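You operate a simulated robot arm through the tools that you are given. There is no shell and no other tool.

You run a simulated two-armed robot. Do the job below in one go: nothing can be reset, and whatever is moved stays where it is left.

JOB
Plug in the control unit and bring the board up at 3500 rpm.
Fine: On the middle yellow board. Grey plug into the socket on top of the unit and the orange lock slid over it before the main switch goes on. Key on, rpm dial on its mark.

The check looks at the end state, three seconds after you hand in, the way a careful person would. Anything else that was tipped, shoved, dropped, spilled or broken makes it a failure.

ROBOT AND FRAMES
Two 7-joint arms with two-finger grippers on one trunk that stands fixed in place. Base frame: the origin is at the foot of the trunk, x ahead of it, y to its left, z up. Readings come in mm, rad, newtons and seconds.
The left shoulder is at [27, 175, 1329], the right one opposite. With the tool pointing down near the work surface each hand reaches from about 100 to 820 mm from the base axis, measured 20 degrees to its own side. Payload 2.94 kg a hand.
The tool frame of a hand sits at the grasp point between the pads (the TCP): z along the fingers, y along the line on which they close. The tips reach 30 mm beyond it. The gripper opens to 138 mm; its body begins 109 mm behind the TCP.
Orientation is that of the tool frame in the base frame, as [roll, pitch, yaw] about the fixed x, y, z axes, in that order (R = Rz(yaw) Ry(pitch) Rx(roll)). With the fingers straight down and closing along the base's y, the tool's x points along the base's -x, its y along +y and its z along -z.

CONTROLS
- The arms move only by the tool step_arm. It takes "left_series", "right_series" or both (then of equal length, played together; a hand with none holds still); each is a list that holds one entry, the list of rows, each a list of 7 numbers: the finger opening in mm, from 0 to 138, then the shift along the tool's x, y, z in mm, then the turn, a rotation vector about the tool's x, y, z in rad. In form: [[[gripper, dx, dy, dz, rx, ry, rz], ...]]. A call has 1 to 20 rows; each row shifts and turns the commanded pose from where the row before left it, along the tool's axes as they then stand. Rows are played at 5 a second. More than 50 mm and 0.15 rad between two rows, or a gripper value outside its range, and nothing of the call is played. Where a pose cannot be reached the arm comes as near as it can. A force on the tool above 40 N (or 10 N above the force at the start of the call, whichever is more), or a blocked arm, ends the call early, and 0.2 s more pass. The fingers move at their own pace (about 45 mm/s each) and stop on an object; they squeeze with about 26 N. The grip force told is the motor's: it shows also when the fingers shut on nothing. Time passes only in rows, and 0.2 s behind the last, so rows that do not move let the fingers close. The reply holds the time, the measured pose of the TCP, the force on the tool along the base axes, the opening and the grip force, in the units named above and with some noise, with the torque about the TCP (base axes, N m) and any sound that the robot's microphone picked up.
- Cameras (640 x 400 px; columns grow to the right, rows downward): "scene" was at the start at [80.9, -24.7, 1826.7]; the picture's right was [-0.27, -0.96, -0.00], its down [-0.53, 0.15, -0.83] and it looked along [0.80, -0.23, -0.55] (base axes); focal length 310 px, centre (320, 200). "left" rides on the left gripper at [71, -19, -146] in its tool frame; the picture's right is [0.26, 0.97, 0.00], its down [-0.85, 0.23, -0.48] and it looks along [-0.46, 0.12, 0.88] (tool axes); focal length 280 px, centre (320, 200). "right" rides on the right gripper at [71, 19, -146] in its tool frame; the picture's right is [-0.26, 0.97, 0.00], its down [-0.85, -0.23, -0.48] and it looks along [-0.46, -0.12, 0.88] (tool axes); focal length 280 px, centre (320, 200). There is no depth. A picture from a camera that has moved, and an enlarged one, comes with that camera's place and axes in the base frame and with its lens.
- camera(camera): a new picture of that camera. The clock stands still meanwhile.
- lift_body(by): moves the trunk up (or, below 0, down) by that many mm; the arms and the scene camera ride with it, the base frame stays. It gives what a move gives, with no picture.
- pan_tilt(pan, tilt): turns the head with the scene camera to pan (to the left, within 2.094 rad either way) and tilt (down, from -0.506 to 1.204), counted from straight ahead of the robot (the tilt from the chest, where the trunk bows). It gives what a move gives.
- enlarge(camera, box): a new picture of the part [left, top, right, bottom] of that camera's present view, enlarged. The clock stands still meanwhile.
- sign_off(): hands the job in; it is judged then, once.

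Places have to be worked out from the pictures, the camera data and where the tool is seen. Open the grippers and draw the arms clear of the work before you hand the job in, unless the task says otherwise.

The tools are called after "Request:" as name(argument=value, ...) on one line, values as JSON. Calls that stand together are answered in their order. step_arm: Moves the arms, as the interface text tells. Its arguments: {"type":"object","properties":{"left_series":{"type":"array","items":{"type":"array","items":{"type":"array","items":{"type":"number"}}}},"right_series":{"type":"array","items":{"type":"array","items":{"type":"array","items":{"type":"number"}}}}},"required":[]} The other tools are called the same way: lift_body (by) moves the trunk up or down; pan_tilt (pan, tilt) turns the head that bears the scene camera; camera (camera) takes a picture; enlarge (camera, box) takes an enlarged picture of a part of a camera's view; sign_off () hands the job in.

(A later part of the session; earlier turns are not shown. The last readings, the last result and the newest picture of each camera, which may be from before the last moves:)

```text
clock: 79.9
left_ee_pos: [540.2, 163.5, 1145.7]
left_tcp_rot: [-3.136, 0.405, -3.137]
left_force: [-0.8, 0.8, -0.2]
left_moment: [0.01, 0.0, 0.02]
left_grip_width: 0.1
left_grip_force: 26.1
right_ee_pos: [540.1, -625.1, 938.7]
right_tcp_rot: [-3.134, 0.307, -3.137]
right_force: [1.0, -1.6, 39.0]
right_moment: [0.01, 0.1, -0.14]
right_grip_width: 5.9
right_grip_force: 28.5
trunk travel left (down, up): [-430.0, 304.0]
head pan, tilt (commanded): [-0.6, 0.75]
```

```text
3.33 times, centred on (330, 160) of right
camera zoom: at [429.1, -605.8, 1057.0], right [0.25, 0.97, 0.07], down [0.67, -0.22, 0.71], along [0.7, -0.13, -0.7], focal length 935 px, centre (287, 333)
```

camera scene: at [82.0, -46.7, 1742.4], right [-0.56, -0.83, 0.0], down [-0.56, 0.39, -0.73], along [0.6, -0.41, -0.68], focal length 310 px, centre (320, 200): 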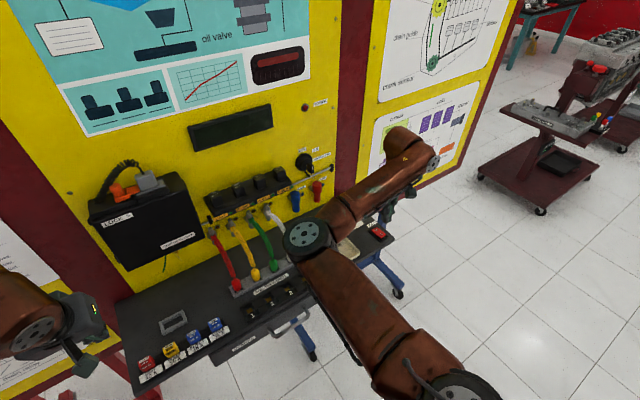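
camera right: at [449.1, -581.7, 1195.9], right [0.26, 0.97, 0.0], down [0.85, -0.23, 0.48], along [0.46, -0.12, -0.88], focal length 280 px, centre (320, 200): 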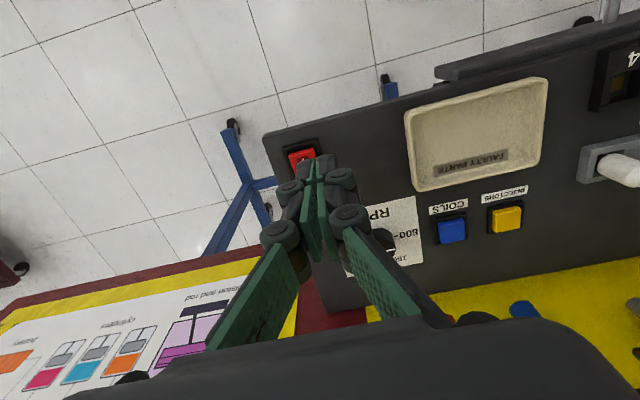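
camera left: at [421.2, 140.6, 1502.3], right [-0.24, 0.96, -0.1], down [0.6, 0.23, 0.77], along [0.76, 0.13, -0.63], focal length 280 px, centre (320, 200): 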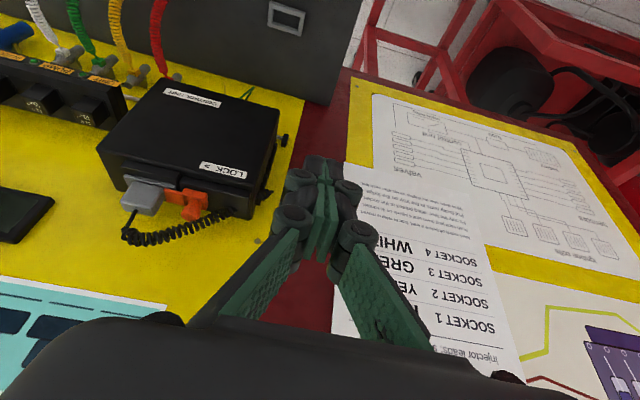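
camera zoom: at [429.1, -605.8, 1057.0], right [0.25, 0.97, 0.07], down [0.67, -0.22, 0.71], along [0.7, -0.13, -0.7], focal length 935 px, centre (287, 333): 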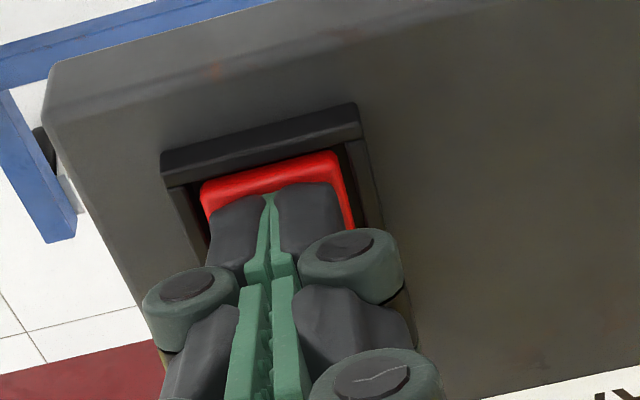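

The red edge now sits lower against its bezel than before my first press, so the rocker already went over then. I lift off and look at it.

Request:
step_arm(right_series=[[[0, -1.5, 0, -4.8, 0, 0, 0], [0, -5.9, 0, -19.1, 0, 0, 0], [0, -8.9, 0, -28.7, 0, 0, 0], [0, 28.7, 0, -8.9, 0, 0, 0], [0, 28.7, 0, -8.9, 0, 0, 0], [0, 28.7, 0, -8.9, 0, 0, 0], [0, 0, 0, 0, 0, 0, 0]]])

Request:
camera(camera="right")

Request:
enlarge(camera="right", box=[230, 60, 390, 180])

Request:
camera(camera="scene")

```text
clock: 81.5
left_ee_pos: [542.7, 160.6, 1143.7]
left_tcp_rot: [-3.14, 0.399, -3.141]
left_force: [0.1, 0.6, 0.9]
left_moment: [0.02, 0.01, 0.01]
left_grip_width: 0.1
left_grip_force: 25.7
right_ee_pos: [451.9, -625.2, 985.9]
right_tcp_rot: [3.141, 0.3, -3.139]
right_force: [0.0, 0.9, 0.0]
right_moment: [-0.01, -0.01, 0.02]
right_grip_width: 0.0
right_grip_force: 28.2
trunk travel left (down, up): [-430.0, 304.0]
head pan, tilt (commanded): [-0.6, 0.75]
```

```text
taken
camera right: at [339.2, -608.3, 1105.4], right [0.25, 0.97, 0.08], down [0.67, -0.23, 0.71], along [0.7, -0.12, -0.7], focal length 280 px, centre (320, 200)
```

right: 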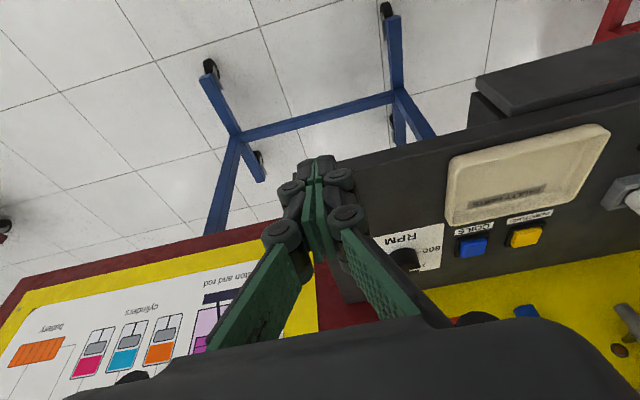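

```text
3.33 times, centred on (310, 120) of right
camera zoom: at [339.2, -608.3, 1105.4], right [0.25, 0.97, 0.08], down [0.67, -0.23, 0.71], along [0.7, -0.12, -0.7], focal length 935 px, centre (353, 467)
```

zoom: 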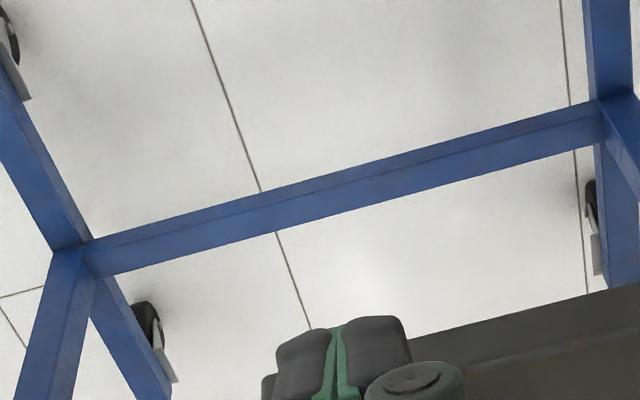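

```text
taken
camera scene: at [82.5, -47.1, 1742.4], right [-0.56, -0.83, 0.0], down [-0.56, 0.39, -0.73], along [0.6, -0.41, -0.68], focal length 310 px, centre (320, 200)
```

scene: 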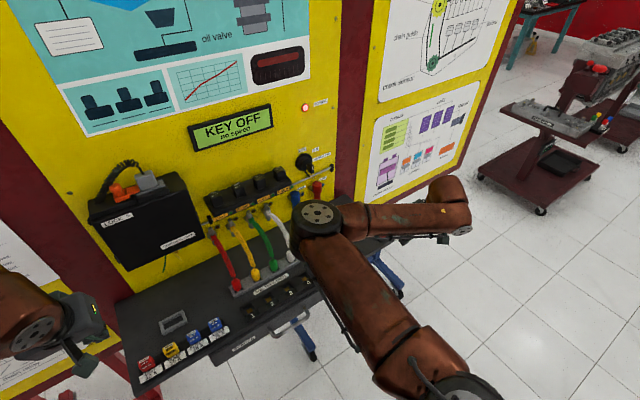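

The display now reads "KEY OFF" and the power lamp is lit: the main switch is on. I zoom in on the display and the key.

Request:
enlarge(camera="scene", box=[180, 90, 340, 190])

Request:
enlarge(camera="scene", box=[280, 135, 350, 205])

```text
4.00 times, centred on (260, 140) of scene
camera zoom: at [82.5, -47.1, 1742.4], right [-0.56, -0.83, 0.0], down [-0.56, 0.39, -0.73], along [0.6, -0.41, -0.68], focal length 1239 px, centre (560, 440)
```

zoom: 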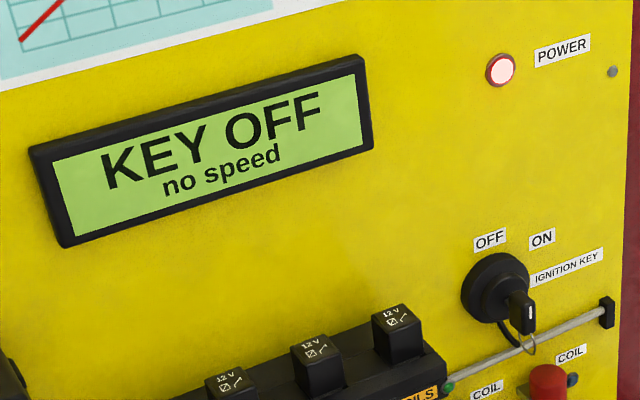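

```text
5.71 times, centred on (315, 170) of scene
camera zoom: at [82.5, -47.1, 1742.4], right [-0.56, -0.83, 0.0], down [-0.56, 0.39, -0.73], along [0.6, -0.41, -0.68], focal length 1770 px, centre (349, 371)
```

zoom: 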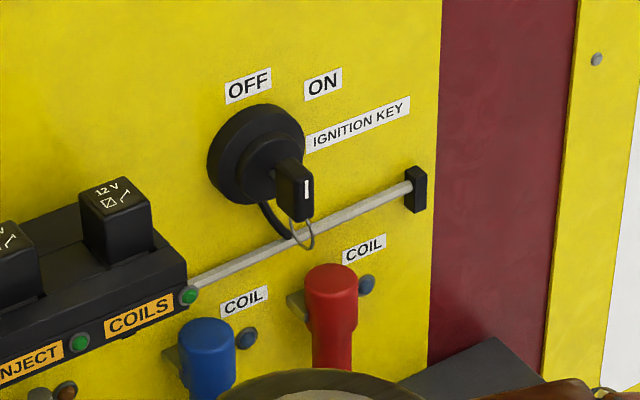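

Main is on and the key (handle vertical, at OFF) is next; ON is about 50° clockwise. I bring the right hand in front of the key pointing straight ahead, at a safe distance, to look at it.

Request:
step_arm(right_series=[[[0, -24.8, 25.8, -19.2, 0, 0, 0], [0, -24.8, 25.8, -19.2, 0, 0, 0], [0, -24.8, 25.8, -19.2, 0, 0, 0], [20, -24.8, 25.8, -19.2, 0, 0, 0], [40, -24.8, 25.8, -19.2, 0, 0, 0], [50, -24.8, 25.8, -19.2, 0, 0, 0], [50, 0, 0, 0, 0, -0.141, 0], [50, 0, 0, 0, 0, -0.141, 0], [50, 0, 0, 0, 0, -0.141, 0], [50, 0, 0, 0, 0, -0.141, 0], [50, 0, 0, 0, 0, -0.141, 0], [50, 0, 0, 0, 0, -0.141, 0], [50, 0, 0, 0, 0, -0.141, 0], [50, 0, 0, 0, 0, -0.141, 0], [50, 0, 0, 0, 0, -0.141, 0], [50, 0, 0, 0, 0, 0, 0], [50, 0, 0, 0, 0, 0, 0]]])

Request:
camera(camera="right")

Request:
camera(camera="scene")

```text
clock: 85.1
left_ee_pos: [542.1, 160.3, 1144.7]
left_tcp_rot: [-3.14, 0.399, -3.139]
left_force: [0.0, -0.3, -0.1]
left_moment: [0.04, 0.0, 0.01]
left_grip_width: 0.3
left_grip_force: 26.4
right_ee_pos: [553.4, -518.4, 1193.2]
right_tcp_rot: [3.128, 1.555, 3.139]
right_force: [-1.7, -0.1, 0.4]
right_moment: [0.02, -0.03, 0.02]
right_grip_width: 50.0
right_grip_force: 0.1
right hand out of reach, approached as far as the arm can: row 14, 15
trunk travel left (down, up): [-430.0, 304.0]
head pan, tilt (commanded): [-0.6, 0.75]
```

```text
taken
camera right: at [406.2, -501.5, 1125.4], right [0.0, 0.96, 0.26], down [-0.46, -0.23, 0.86], along [0.89, -0.12, 0.45], focal length 280 px, centre (320, 200)
```

right: 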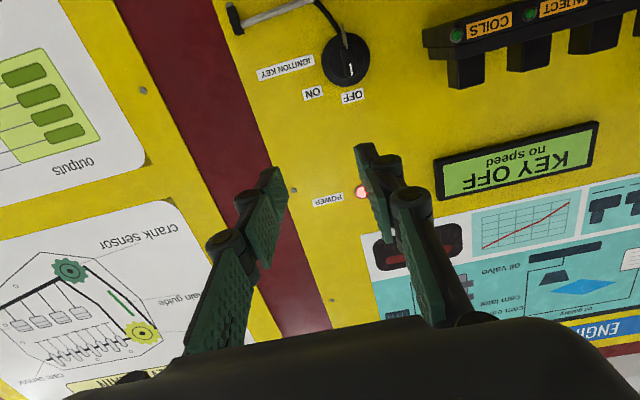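

```text
taken
camera scene: at [82.1, -48.4, 1742.4], right [-0.57, -0.82, 0.0], down [-0.56, 0.39, -0.73], along [0.6, -0.41, -0.68], focal length 310 px, centre (320, 200)
```

scene: 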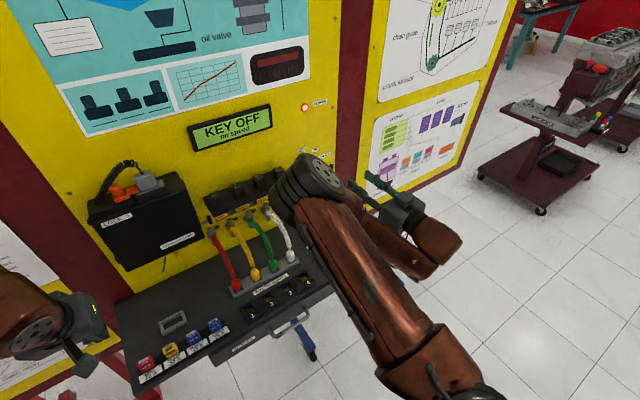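

The hand faces the board at [553, -518, 1193] (it was folded too close before). I move it nearer to the key axis, staying about 100 mm away, and look again.

Request:
step_arm(right_series=[[[50, 14.5, 12, 20, 0, 0, 0], [50, 14.5, 12, 20, 0, 0, 0], [50, 14.5, 12, 20, 0, 0, 0], [50, 14.5, 12, 20, 0, 0, 0], [50, 0, 0, 0, 0, 0, 0], [50, 0, 0, 0, 0, 0, 0]]])

Request:
camera(camera="right")

Request:
enlarge(camera="right", box=[260, 60, 400, 200])

Request:
enlarge(camera="scene", box=[250, 130, 410, 230])

```text
clock: 86.5
left_ee_pos: [542.7, 161.2, 1143.7]
left_tcp_rot: [-3.139, 0.4, -3.138]
left_force: [0.5, 0.0, 0.1]
left_moment: [-0.02, -0.01, 0.03]
left_grip_width: 0.1
left_grip_force: 26.1
right_ee_pos: [600.5, -529.6, 1204.0]
right_tcp_rot: [-3.111, 1.56, -3.102]
right_force: [-0.8, 0.5, 0.8]
right_moment: [0.01, -0.01, -0.02]
right_grip_width: 49.9
right_grip_force: 0.0
right hand out of reach, approached as far as the arm can: row 1, 2, 3, 4
trunk travel left (down, up): [-430.0, 304.0]
head pan, tilt (commanded): [-0.6, 0.75]
```

```text
taken
camera right: at [454.5, -514.1, 1135.9], right [-0.01, 0.97, 0.26], down [-0.47, -0.23, 0.85], along [0.89, -0.12, 0.45], focal length 280 px, centre (320, 200)
```

right: 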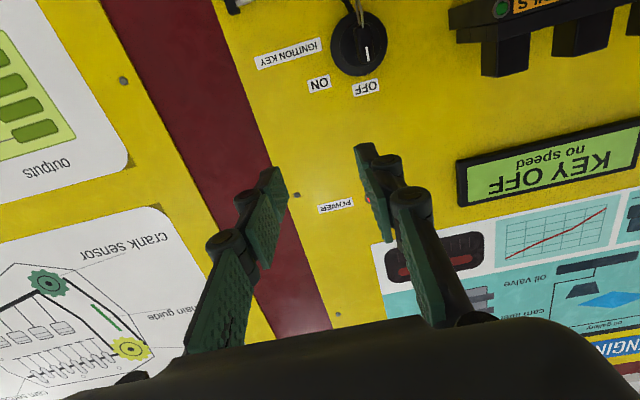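

```text
2.86 times, centred on (330, 130) of right
camera zoom: at [454.5, -514.1, 1135.9], right [-0.01, 0.97, 0.26], down [-0.47, -0.23, 0.85], along [0.89, -0.12, 0.45], focal length 801 px, centre (291, 400)
```

zoom: 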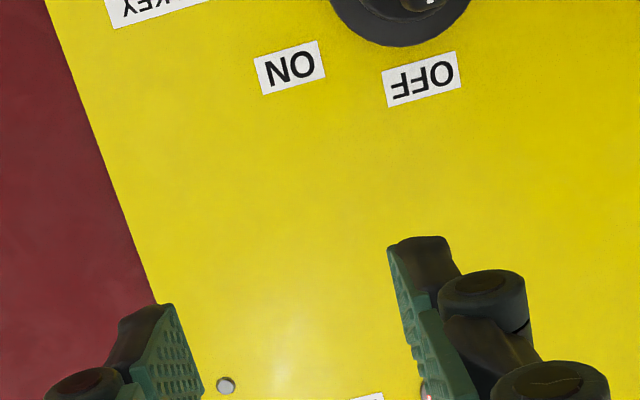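

```text
4.00 times, centred on (330, 180) of scene
camera zoom: at [82.1, -47.2, 1742.4], right [-0.56, -0.83, 0.0], down [-0.56, 0.39, -0.73], along [0.6, -0.41, -0.68], focal length 1239 px, centre (280, 280)
```

zoom: 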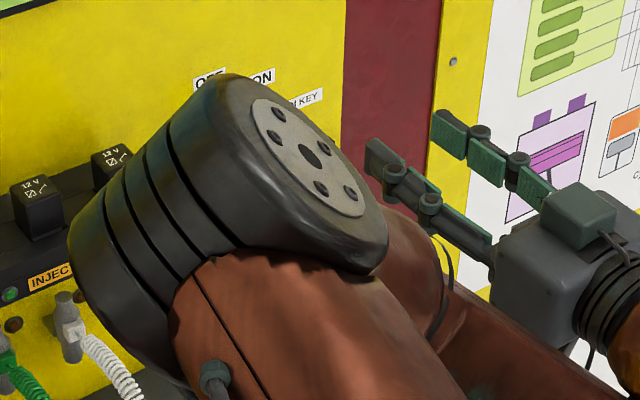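

The arm is at its inner limit in this posture (elbow fully bent). I raise the trunk again so the shoulder is higher and the hand can face the key more comfortably.

Request:
lift_body(by=220)

Request:
camera(camera="scene")

```text
clock: 88.8
left_ee_pos: [541.9, 161.2, 1363.8]
left_tcp_rot: [-3.139, 0.4, -3.141]
left_force: [-0.2, 0.7, 0.2]
left_moment: [0.0, 0.0, -0.03]
left_grip_width: 0.0
left_grip_force: 25.8
right_ee_pos: [588.5, -530.3, 1448.1]
right_tcp_rot: [-0.018, 1.541, -0.01]
right_force: [-0.2, 0.4, -0.4]
right_moment: [0.0, -0.03, -0.01]
right_grip_width: 49.9
right_grip_force: 0.0
trunk travel left (down, up): [-650.0, 84.0]
head pan, tilt (commanded): [-0.6, 0.75]
```

```text
taken
camera scene: at [50.2, -47.2, 1962.0], right [-0.56, -0.83, 0.0], down [-0.56, 0.39, -0.73], along [0.6, -0.41, -0.68], focal length 310 px, centre (320, 200)
```

scene: 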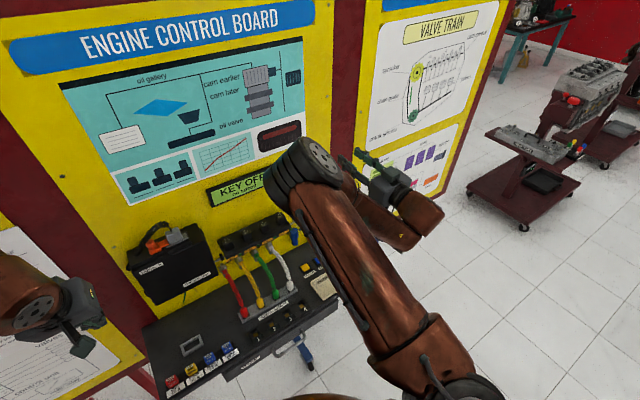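

The hand rode up to z≈1448, still facing ahead. I now lower it in front of the board to the key's height, keeping x≈600.

Request:
step_arm(right_series=[[[50, 39, 0, 2, 0, 0.03, 0], [50, 39, 7.5, 2, 0, 0, 0], [50, 39, 7.5, 2, 0, 0, 0], [50, 39, 7.5, 2, 0, 0, 0], [50, 39, 7.5, 2, 0, 0, 0], [50, 39, 7.5, 2, 0, 0, 0], [50, 39, 7.5, 2, 0, 0, 0], [50, 39, 7.5, 2, 0, 0, 0], [50, 0, 7.5, 0, 0, 0, 0], [50, 0, 0, 0, 0, 0, 0]]])

Request:
camera(camera="right")

Request:
camera(camera="scene")

```text
clock: 91.0
left_ee_pos: [542.3, 159.5, 1364.0]
left_tcp_rot: [3.142, 0.399, -3.14]
left_force: [-0.3, -0.6, -0.2]
left_moment: [0.03, 0.0, 0.01]
left_grip_width: 0.0
left_grip_force: 26.0
right_ee_pos: [545.4, -612.2, 1353.5]
right_tcp_rot: [-3.025, 1.565, -3.012]
right_force: [0.6, -0.6, -0.1]
right_moment: [0.01, -0.02, -0.01]
right_grip_width: 49.7
right_grip_force: 0.1
right hand out of reach, approached as far as the arm can: row 1, 2, 3, 4, 5, 6, 7, 8, 9
trunk travel left (down, up): [-650.0, 84.0]
head pan, tilt (commanded): [-0.6, 0.75]
```

```text
taken
camera right: at [398.0, -595.4, 1283.7], right [-0.01, 0.97, 0.26], down [-0.47, -0.24, 0.85], along [0.88, -0.11, 0.46], focal length 280 px, centre (320, 200)
```

right: 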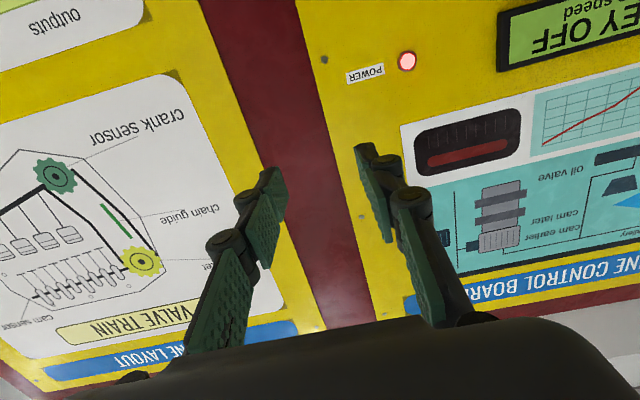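

```text
taken
camera scene: at [49.9, -47.6, 1962.1], right [-0.56, -0.83, 0.0], down [-0.56, 0.39, -0.73], along [0.6, -0.41, -0.68], focal length 310 px, centre (320, 200)
```

scene: 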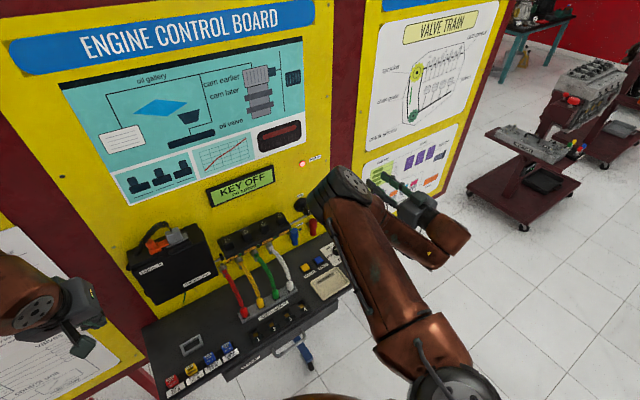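

The folded posture runs into a wrist limit. I unwind: pitch the hand back to 45° here, then come to the key along a posture that worked before.

Request:
step_arm(right_series=[[[50, 0, 0, 0, 0, 0.13, 0], [50, 0, 0, 0, 0, 0.13, 0], [50, 0, 0, 0, 0, 0.13, 0], [50, 0, 0, 0, 0, 0.13, 0], [50, 0, 0, 0, 0, 0.13, 0], [50, 0, 0, 0, 0, 0.13, 0], [50, 0, 0, 0, 0, 0, 0]]])

Request:
camera(camera="scene")

```text
clock: 92.6
left_ee_pos: [541.9, 160.0, 1366.7]
left_tcp_rot: [-3.14, 0.4, -3.14]
left_force: [0.2, -0.1, 0.1]
left_moment: [0.03, -0.01, 0.0]
left_grip_width: 0.0
left_grip_force: 25.9
right_ee_pos: [545.7, -610.5, 1353.5]
right_tcp_rot: [-3.14, 0.792, -3.133]
right_force: [0.9, -0.4, -0.4]
right_moment: [0.03, 0.01, -0.01]
right_grip_width: 49.8
right_grip_force: 0.1
trunk travel left (down, up): [-650.0, 84.0]
head pan, tilt (commanded): [-0.6, 0.75]
```

```text
taken
camera scene: at [49.7, -47.5, 1962.1], right [-0.56, -0.83, 0.0], down [-0.56, 0.39, -0.73], along [0.6, -0.41, -0.68], focal length 310 px, centre (320, 200)
```

scene: 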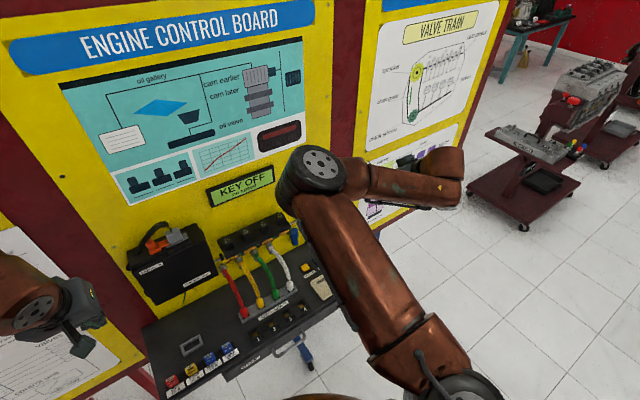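

The hand is back at a clean 45° pitch. I move it at this pitch toward the key to about [640, -470, 1200].

Request:
step_arm(right_series=[[[50, 7.1, 23.3, 29.1, 0, 0, 0], [50, 7.1, 23.3, 29.1, 0, 0, 0], [50, 7.1, 23.3, 29.1, 0, 0, 0], [50, 7.1, 23.3, 29.1, 0, 0, 0], [50, 7.1, 23.3, 29.1, 0, 0, 0], [50, 7.1, 23.3, 29.1, 0, 0, 0], [50, 0, 0, 0, 0, 0, 0]]])

Request:
camera(camera="right")

Request:
camera(camera="scene")

```text
clock: 94.2
left_ee_pos: [541.0, 160.7, 1365.9]
left_tcp_rot: [-3.14, 0.403, -3.141]
left_force: [0.3, 0.1, 0.1]
left_moment: [0.01, 0.02, 0.01]
left_grip_width: 0.0
left_grip_force: 25.6
right_ee_pos: [638.4, -469.0, 1198.2]
right_tcp_rot: [-3.141, 0.79, -3.131]
right_force: [-0.2, -0.1, 0.3]
right_moment: [-0.02, 0.0, 0.0]
right_grip_width: 50.2
right_grip_force: 0.1
trunk travel left (down, up): [-650.0, 84.0]
head pan, tilt (commanded): [-0.6, 0.75]
```

```text
taken
camera right: at [483.6, -453.1, 1250.8], right [0.18, 0.97, 0.19], down [0.26, -0.23, 0.94], along [0.95, -0.12, -0.29], focal length 280 px, centre (320, 200)
```

right: 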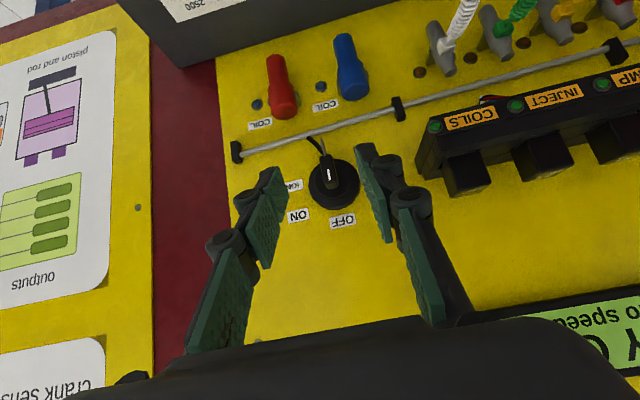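

```text
taken
camera scene: at [49.5, -47.6, 1962.2], right [-0.56, -0.83, 0.0], down [-0.56, 0.39, -0.73], along [0.6, -0.41, -0.68], focal length 310 px, centre (320, 200)
```

scene: 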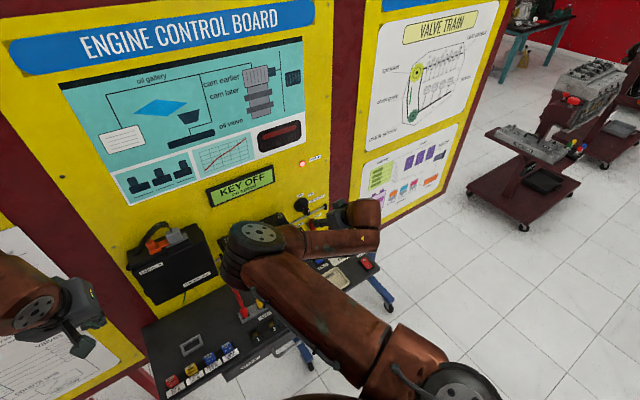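

The key is in view between the fingers. I enlarge it to measure.

Request:
enlarge(camera="right", box=[260, 110, 400, 240])

Request:
enlarge(camera="scene", box=[270, 180, 350, 230])

```text
3.08 times, centred on (330, 175) of right
camera zoom: at [483.6, -453.1, 1250.8], right [0.18, 0.97, 0.19], down [0.26, -0.23, 0.94], along [0.95, -0.12, -0.29], focal length 863 px, centre (289, 277)
```

zoom: 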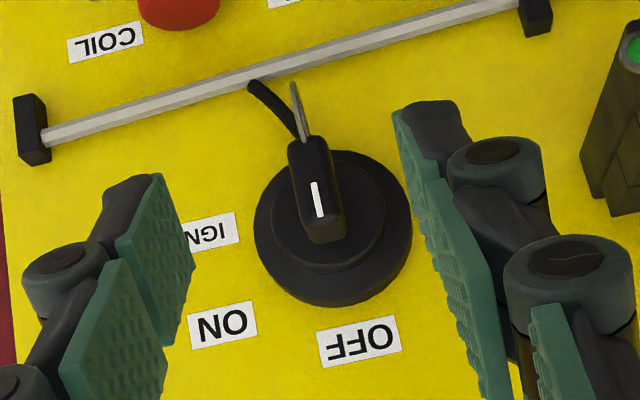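

```text
8.00 times, centred on (310, 205) of scene
camera zoom: at [49.5, -47.6, 1962.2], right [-0.56, -0.83, 0.0], down [-0.56, 0.39, -0.73], along [0.6, -0.41, -0.68], focal length 2478 px, centre (400, 160)
```

zoom: 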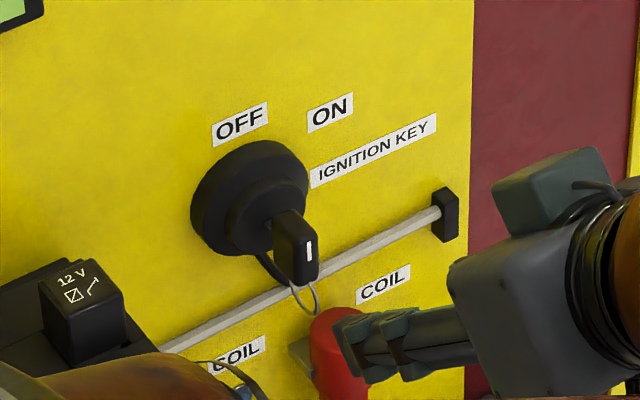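

The key handle's front is at about [743.5, -472, 1146], about 12 mm thick, with the lock axis near y=-472, z≈1138. I now pitch the hand to nearly level here, 100 mm short of the key.

Request:
step_arm(right_series=[[[50, 0, 0, 0, 0, -0.118, 0], [50, 0, 0, 0, 0, -0.118, 0], [50, 0, 0, 0, 0, -0.118, 0], [50, 0, 0, 0, 0, -0.118, 0], [50, 0, 0, 0, 0, -0.118, 0], [50, 0, 0, 0, 0, -0.118, 0], [50, 0, 0, 0, 0, 0, 0]]])

Request:
camera(camera="right")

Request:
camera(camera="scene")

```text
clock: 95.8
left_ee_pos: [542.0, 163.0, 1364.2]
left_tcp_rot: [-3.137, 0.399, -3.139]
left_force: [-0.4, 0.1, -1.3]
left_moment: [-0.01, 0.02, -0.01]
left_grip_width: 0.0
left_grip_force: 26.4
right_ee_pos: [632.6, -589.4, 1338.2]
right_tcp_rot: [-3.137, 1.471, -3.103]
right_force: [0.5, 1.2, 0.2]
right_moment: [-0.01, -0.01, -0.03]
right_grip_width: 50.1
right_grip_force: 0.1
right hand out of reach, approached as far as the arm can: row 3, 4, 5, 6
trunk travel left (down, up): [-650.0, 84.0]
head pan, tilt (commanded): [-0.6, 0.75]
```

```text
taken
camera right: at [479.2, -576.7, 1282.6], right [-0.01, 0.97, 0.26], down [-0.38, -0.24, 0.89], along [0.92, -0.09, 0.37], focal length 280 px, centre (320, 200)
```

right: 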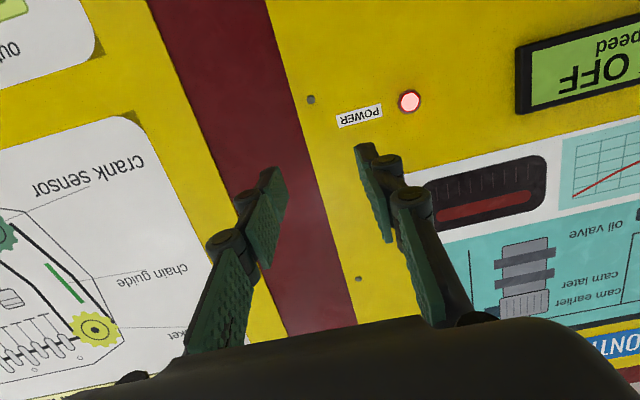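

```text
taken
camera scene: at [51.1, -44.8, 1962.1], right [-0.56, -0.83, 0.0], down [-0.56, 0.38, -0.73], along [0.6, -0.41, -0.68], focal length 310 px, centre (320, 200)
```

scene: 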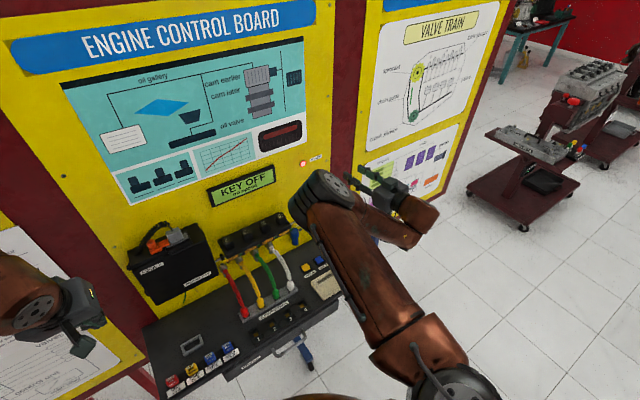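

A full level pose isn't reachable in this posture, but about 1.0 rad of pitch is, and the pads can grip the key's flat sides at that pitch too. I go back to pitch ≈1.0 and return in front of the key.

Request:
step_arm(right_series=[[[50, 0, 0, 0, 0, 0.115, 0], [50, 0, 0, 0, 0, 0.115, 0], [50, 0, 0, 0, 0, 0.115, 0], [50, 0, 0, 0, 0, 0.115, 0], [50, 0, 0, 0, 0.033, 0, 0.02], [50, 0, 0, 0, 0, 0, 0], [50, 0, 0, 0, 0, 0, 0]]])

```text
clock: 97.4
left_ee_pos: [541.7, 160.4, 1364.9]
left_tcp_rot: [-3.139, 0.399, -3.138]
left_force: [0.1, 0.2, 0.0]
left_moment: [0.01, 0.02, 0.01]
left_grip_width: 0.1
left_grip_force: 26.4
right_ee_pos: [629.5, -590.2, 1336.9]
right_tcp_rot: [3.141, 1.038, 3.112]
right_force: [0.9, 0.8, 0.1]
right_moment: [-0.02, 0.0, 0.01]
right_grip_width: 50.0
right_grip_force: 0.1
trunk travel left (down, up): [-650.0, 84.0]
head pan, tilt (commanded): [-0.6, 0.75]
```

I correct a small yaw error and move at this pitch back to about [640, -472, 1200].

Request:
step_arm(right_series=[[[50, 0, 0, 0, -0.0256, 0, -0.0153], [50, 22.5, 23.6, 15.7, 0, 0, 0], [50, 22.5, 23.6, 15.7, 0, 0, 0], [50, 22.5, 23.6, 15.7, 0, 0, 0], [50, 22.5, 23.6, 15.7, 0, 0, 0], [50, 22.5, 23.6, 15.7, 0, 0, 0], [50, 0, 0, 0, 0, 0, 0], [50, 0, 0, 0, 0, 0, 0]]])

Request:
enlarge(camera="right", box=[240, 20, 400, 200])

Request:
camera(camera="scene")

```text
clock: 99.2
left_ee_pos: [542.8, 161.8, 1364.3]
left_tcp_rot: [-3.139, 0.399, -3.139]
left_force: [0.4, -0.3, 0.1]
left_moment: [0.0, 0.01, 0.0]
left_grip_width: 0.1
left_grip_force: 25.9
right_ee_pos: [644.4, -474.7, 1200.8]
right_tcp_rot: [3.14, 1.037, -3.14]
right_force: [-0.1, -0.5, 0.3]
right_moment: [0.05, 0.03, -0.02]
right_grip_width: 49.9
right_grip_force: 0.0
trunk travel left (down, up): [-650.0, 84.0]
head pan, tilt (commanded): [-0.6, 0.75]
```

```text
2.22 times, centred on (320, 110) of right
camera zoom: at [482.4, -456.5, 1213.8], right [0.13, 0.97, 0.23], down [0.02, -0.23, 0.97], along [0.99, -0.12, -0.05], focal length 623 px, centre (320, 400)
```

zoom: 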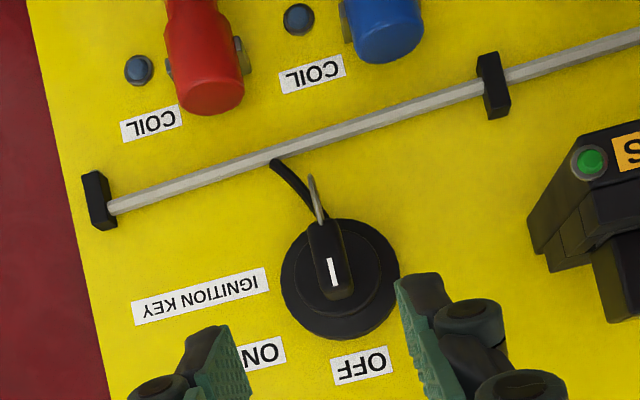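

```text
taken
camera scene: at [50.2, -46.6, 1962.2], right [-0.56, -0.83, 0.0], down [-0.56, 0.39, -0.73], along [0.6, -0.41, -0.68], focal length 310 px, centre (320, 200)
```

scene: 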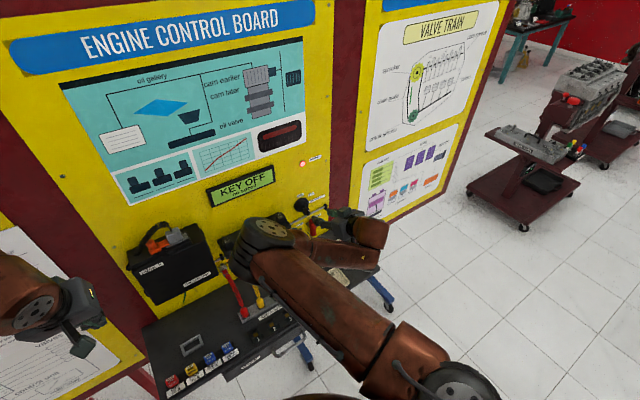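

The view is now nearly face-on: the handle is centred at y≈-472, z≈1143, the lock axis at z≈1141, and ON lies about 60–65° clockwise of OFF. I advance along the finger direction to about 25 mm short of the key and check.

Request:
step_arm(right_series=[[[50, -1.8, 1.1, 23.5, 0, 0, 0], [50, -1.8, 1.1, 23.5, 0, 0, 0], [50, -1.8, 1.1, 23.5, 0, 0, 0], [50, 0, 0, 0, 0, 0, 0], [50, 0, 0, 0, 0, 0, 0]]])

Request:
enlarge(camera="right", box=[240, 60, 400, 220])

Request:
enlarge(camera="scene", box=[270, 180, 350, 250])

```text
clock: 100.4
left_ee_pos: [542.2, 161.6, 1364.0]
left_tcp_rot: [-3.14, 0.399, -3.14]
left_force: [-0.3, -0.2, -1.1]
left_moment: [0.01, 0.01, 0.02]
left_grip_width: 0.0
left_grip_force: 25.8
right_ee_pos: [707.2, -473.4, 1171.1]
right_tcp_rot: [3.137, 1.031, 3.141]
right_force: [-0.6, 0.2, 1.0]
right_moment: [-0.05, 0.02, -0.03]
right_grip_width: 50.0
right_grip_force: 0.0
right hand out of reach, approached as far as the arm can: row 3
trunk travel left (down, up): [-650.0, 84.0]
head pan, tilt (commanded): [-0.6, 0.75]
```

```text
2.50 times, centred on (320, 140) of right
camera zoom: at [545.0, -456.5, 1186.3], right [0.13, 0.97, 0.23], down [0.03, -0.23, 0.97], along [0.99, -0.12, -0.06], focal length 701 px, centre (320, 350)
```

zoom: 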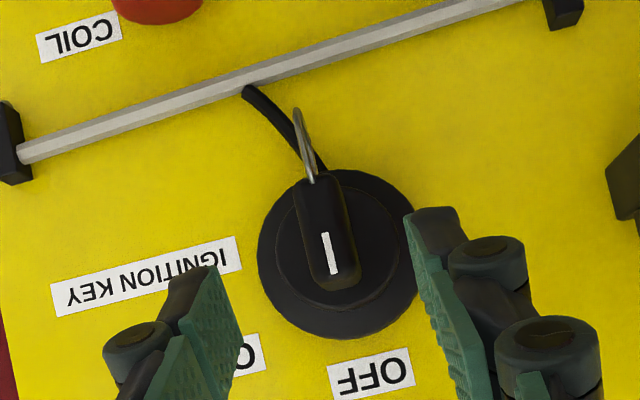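

```text
5.71 times, centred on (310, 215) of scene
camera zoom: at [50.1, -47.1, 1962.1], right [-0.56, -0.83, 0.0], down [-0.56, 0.39, -0.73], along [0.6, -0.41, -0.68], focal length 1770 px, centre (377, 114)
```

zoom: 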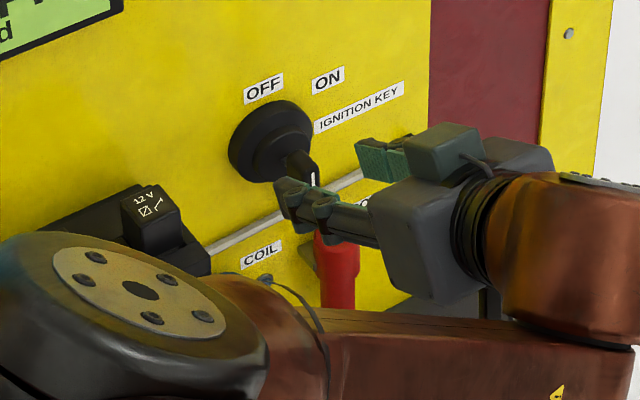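

The reach limit in this posture rules out gripping and twisting the key, so I'll turn it by pushing the upper half of the handle to the right with closed fingertips. I back off, return to a 45° pitch, close the fingers and move to the handle's left side.

Request:
step_arm(right_series=[[[50, 0, 0, -35, 0, 0, 0], [30, 0, 0, -15, 0, 0.123, 0], [10, 0, 10, 0, 0, 0.123, 0], [0, 0, 15, 0, 0, 0, 0], [0, 0, 0, 0, 0, 0, 0], [0, 0, 0, 0, 0, 0, 0], [0, 0, 0, 0, 0, 0, 0]]])

Request:
camera(camera="right")

```text
clock: 102.0
left_ee_pos: [542.3, 160.9, 1364.7]
left_tcp_rot: [-3.139, 0.399, -3.139]
left_force: [-0.4, -0.1, -0.5]
left_moment: [0.01, 0.03, 0.02]
left_grip_width: 0.0
left_grip_force: 25.5
right_ee_pos: [663.5, -449.1, 1197.4]
right_tcp_rot: [-3.139, 0.791, -3.14]
right_force: [-0.3, 0.6, -0.2]
right_moment: [0.0, 0.02, -0.02]
right_grip_width: 0.0
right_grip_force: 26.4
trunk travel left (down, up): [-650.0, 84.0]
head pan, tilt (commanded): [-0.6, 0.75]
```

```text
taken
camera right: at [509.2, -429.8, 1250.1], right [0.18, 0.97, 0.19], down [0.26, -0.23, 0.94], along [0.95, -0.12, -0.29], focal length 280 px, centre (320, 200)
```

right: 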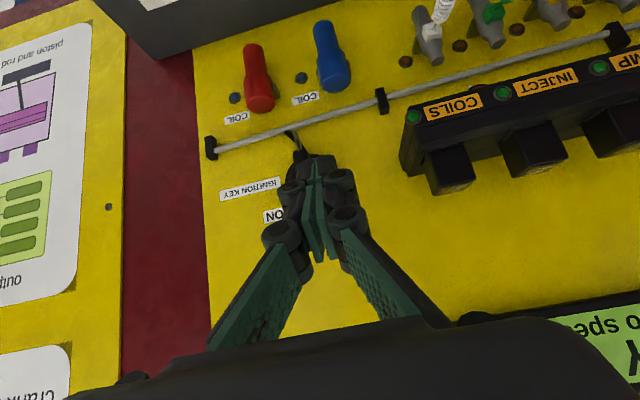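

Fingers are closed at 45°. I advance to the handle's left side: TCP about [733, -442, 1178], tips left of and level with the handle's upper half.

Request:
step_arm(right_series=[[[0, 0, 7, 0, 0, 0, 0], [0, -11.8, 0, 20.9, 0, 0, 0], [0, -11.8, 0, 20.9, 0, 0, 0], [0, -11.8, 0, 20.9, 0, 0, 0], [0, 0, 0, 0, 0, 0, 0], [0, 0, 0, 0, 0, 0, 0]]])

Request:
enlarge(camera="scene", box=[270, 180, 350, 240])

Request:
enlarge(camera="right", box=[220, 100, 420, 230])

```text
clock: 103.4
left_ee_pos: [541.1, 161.3, 1365.0]
left_tcp_rot: [-3.138, 0.4, -3.14]
left_force: [0.4, -0.5, 0.1]
left_moment: [0.01, 0.02, 0.01]
left_grip_width: 0.0
left_grip_force: 25.9
right_ee_pos: [732.5, -441.9, 1177.6]
right_tcp_rot: [3.141, 0.792, -3.141]
right_force: [-0.6, -0.5, -0.8]
right_moment: [-0.02, 0.02, 0.0]
right_grip_width: 0.0
right_grip_force: 25.8
trunk travel left (down, up): [-650.0, 84.0]
head pan, tilt (commanded): [-0.6, 0.75]
```

```text
6.67 times, centred on (310, 210) of scene
camera zoom: at [50.0, -47.0, 1962.1], right [-0.56, -0.83, 0.0], down [-0.56, 0.39, -0.73], along [0.6, -0.41, -0.68], focal length 2065 px, centre (387, 133)
```

zoom: 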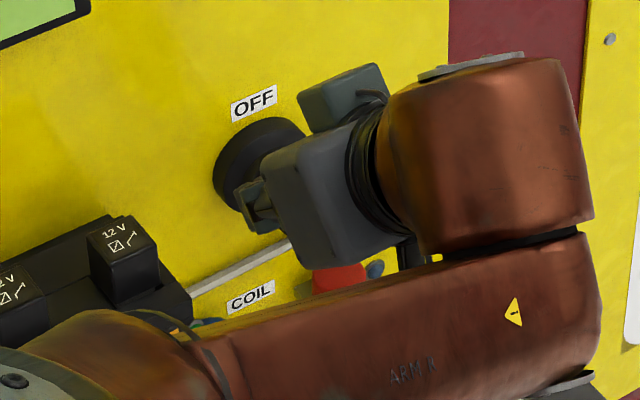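

```text
3.08 times, centred on (320, 165) of right
camera zoom: at [578.9, -423.3, 1231.3], right [0.18, 0.97, 0.19], down [0.26, -0.23, 0.94], along [0.95, -0.12, -0.29], focal length 863 px, centre (320, 308)
```

zoom: 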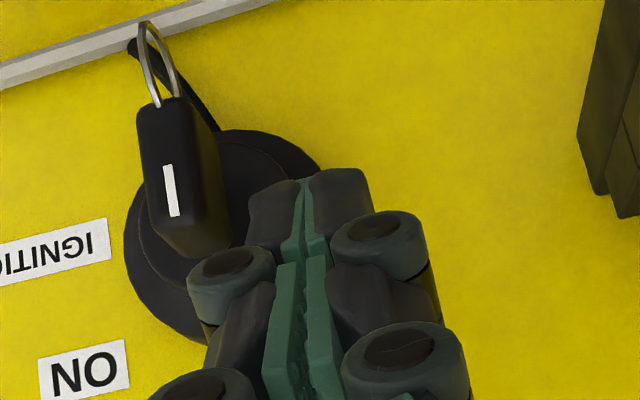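

I have a clear view: the handle is just right of the fingertips (left in this upside-down picture). I push toward -y in 3 mm steps.

Request:
step_arm(right_series=[[[0, 0, -3, 0, 0, 0, 0], [0, 0, -3, 0, 0, 0, 0], [0, 0, -3, 0, 0, 0, 0], [0, 0, 0, 0, 0, 0, 0]]])

Request:
enlarge(camera="right", box=[220, 100, 420, 230])

```text
clock: 104.4
left_ee_pos: [542.0, 161.0, 1364.0]
left_tcp_rot: [-3.141, 0.398, -3.139]
left_force: [0.3, 0.5, 1.3]
left_moment: [-0.02, 0.0, 0.02]
left_grip_width: 0.2
left_grip_force: 25.7
right_ee_pos: [733.7, -450.6, 1179.6]
right_tcp_rot: [3.14, 0.792, -3.141]
right_force: [0.8, -0.8, -0.2]
right_moment: [0.01, -0.01, -0.01]
right_grip_width: 0.0
right_grip_force: 26.0
trunk travel left (down, up): [-650.0, 84.0]
head pan, tilt (commanded): [-0.6, 0.75]
```

```text
3.08 times, centred on (320, 165) of right
camera zoom: at [579.0, -432.4, 1231.7], right [0.18, 0.97, 0.19], down [0.26, -0.23, 0.94], along [0.95, -0.12, -0.29], focal length 863 px, centre (320, 308)
```

zoom: 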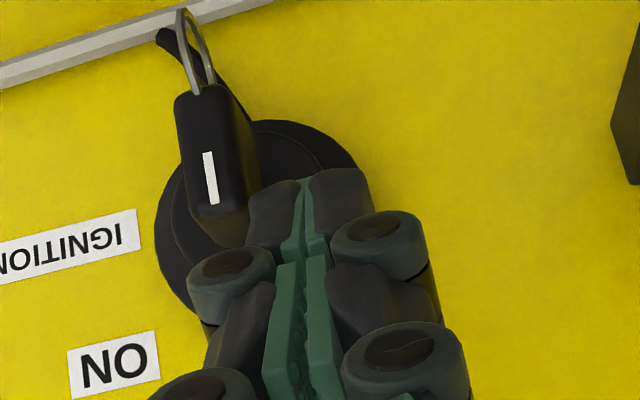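

The fingertip is about to touch the handle. I continue pushing.

Request:
step_arm(right_series=[[[0, 0, -2.5, 0, 0, 0, 0], [0, 0, -2.5, 0, 0, 0, 0], [0, 0, -2.5, 0, 0, 0, 0], [0, 0, 0, 0, 0, 0, 0]]])

Request:
enlarge(camera="right", box=[220, 100, 420, 230])

```text
clock: 105.4
left_ee_pos: [542.1, 161.5, 1365.5]
left_tcp_rot: [-3.139, 0.4, -3.138]
left_force: [0.1, -1.0, -0.1]
left_moment: [-0.04, -0.01, 0.01]
left_grip_width: 0.0
left_grip_force: 26.4
right_ee_pos: [733.2, -457.9, 1178.8]
right_tcp_rot: [-3.141, 0.792, 3.139]
right_force: [0.1, -1.2, 0.3]
right_moment: [0.03, 0.01, 0.02]
right_grip_width: 0.0
right_grip_force: 25.2
trunk travel left (down, up): [-650.0, 84.0]
head pan, tilt (commanded): [-0.6, 0.75]
```

```text
3.08 times, centred on (320, 165) of right
camera zoom: at [579.2, -439.9, 1231.4], right [0.18, 0.97, 0.19], down [0.26, -0.23, 0.94], along [0.95, -0.13, -0.29], focal length 863 px, centre (320, 308)
```

zoom: 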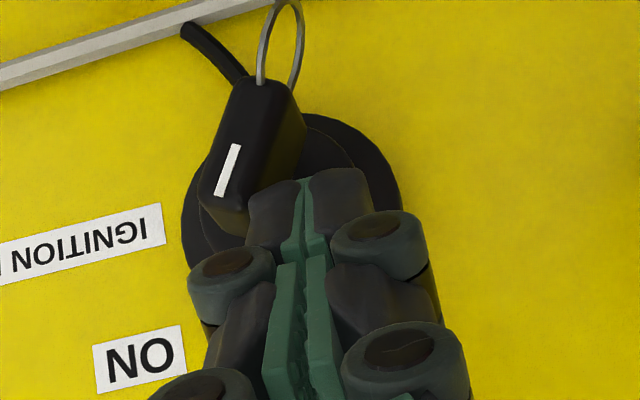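

The key is turning easily (about 25–30° so far). I keep pushing the same way.

Request:
step_arm(right_series=[[[0, 0, -2.5, 0, 0, 0, 0], [0, 0, -2.5, 0, 0, 0, 0], [0, 0, -2, 0, 0, 0, 0], [0, 0, 0, 0, 0, 0, 0]]])

Request:
enlarge(camera="right", box=[220, 100, 420, 230])

Request:
enlarge(camera="scene", box=[190, 150, 310, 230])

```text
clock: 106.4
left_ee_pos: [541.7, 160.9, 1364.3]
left_tcp_rot: [-3.138, 0.401, -3.139]
left_force: [0.3, 0.1, -0.4]
left_moment: [-0.01, 0.01, -0.05]
left_grip_width: 0.1
left_grip_force: 25.8
right_ee_pos: [735.0, -464.7, 1179.2]
right_tcp_rot: [3.141, 0.795, 3.139]
right_force: [0.2, -0.2, -0.3]
right_moment: [-0.04, 0.01, 0.01]
right_grip_width: 0.0
right_grip_force: 26.2
trunk travel left (down, up): [-650.0, 84.0]
head pan, tilt (commanded): [-0.6, 0.75]
```

```text
3.08 times, centred on (320, 165) of right
camera zoom: at [580.0, -446.4, 1231.9], right [0.18, 0.97, 0.19], down [0.26, -0.23, 0.94], along [0.95, -0.12, -0.29], focal length 863 px, centre (320, 308)
```

zoom: 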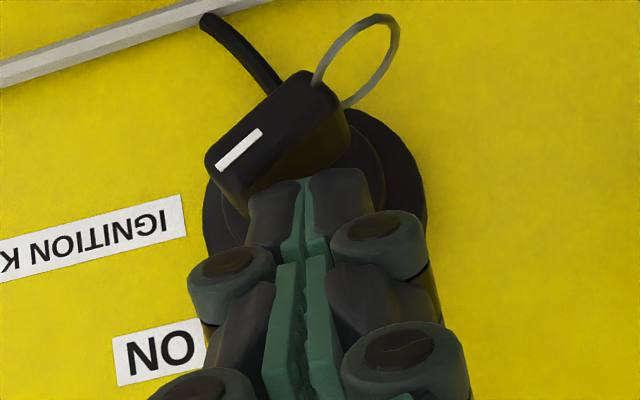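

```text
5.00 times, centred on (250, 190) of scene
camera zoom: at [50.1, -47.0, 1962.1], right [-0.56, -0.83, 0.0], down [-0.56, 0.39, -0.73], along [0.6, -0.41, -0.68], focal length 1549 px, centre (670, 250)
```

zoom: 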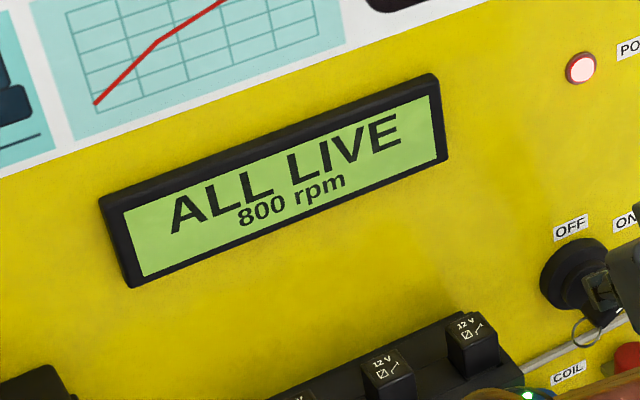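

The display reads "ALL LIVE – 800 rpm": the key is on and points at the ON label. I back the hand away from the key.

Request:
step_arm(right_series=[[[0, 0, 4, 0, 0, 0, 0], [0, 0, 8, -10, 0, 0, 0], [0, 0, 0, -30, 0, 0, 0], [0, 0, 0, -40, 0, 0, 0], [0, 0, 0, -40, 0, 0, 0], [0, 0, 0, 0, 0, 0, 0]]])

Request:
camera(camera="right")

Request:
enlarge(camera="scene", box=[200, 150, 360, 250])

```text
clock: 107.8
left_ee_pos: [541.6, 160.7, 1364.7]
left_tcp_rot: [-3.14, 0.401, -3.14]
left_force: [-0.3, 0.3, 0.4]
left_moment: [0.02, -0.01, 0.03]
left_grip_width: 0.0
left_grip_force: 25.5
right_ee_pos: [648.4, -453.1, 1262.6]
right_tcp_rot: [-3.14, 0.793, -3.139]
right_force: [0.2, 0.3, -0.1]
right_moment: [0.03, -0.01, -0.03]
right_grip_width: 0.0
right_grip_force: 26.0
trunk travel left (down, up): [-650.0, 84.0]
head pan, tilt (commanded): [-0.6, 0.75]
```

```text
taken
camera right: at [494.5, -435.2, 1315.3], right [0.18, 0.97, 0.19], down [0.26, -0.23, 0.94], along [0.95, -0.12, -0.29], focal length 280 px, centre (320, 200)
```

right: 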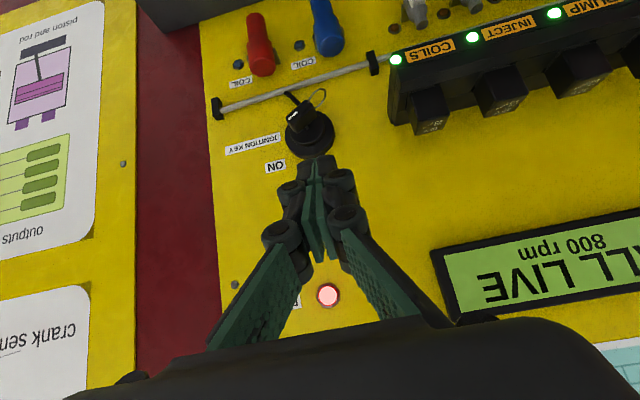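

```text
4.00 times, centred on (280, 200) of scene
camera zoom: at [51.0, -47.6, 1962.1], right [-0.56, -0.83, 0.0], down [-0.56, 0.39, -0.73], along [0.6, -0.41, -0.68], focal length 1239 px, centre (480, 200)
```

zoom: 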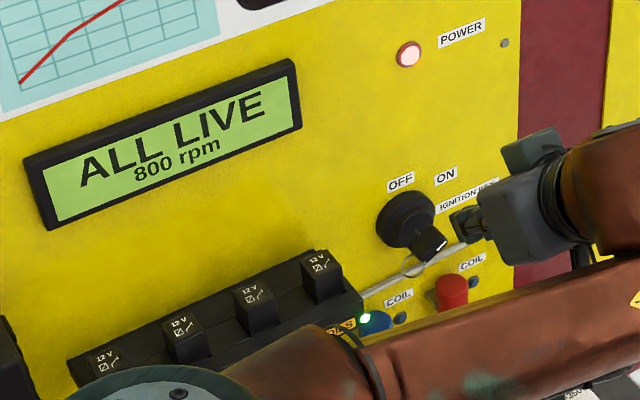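

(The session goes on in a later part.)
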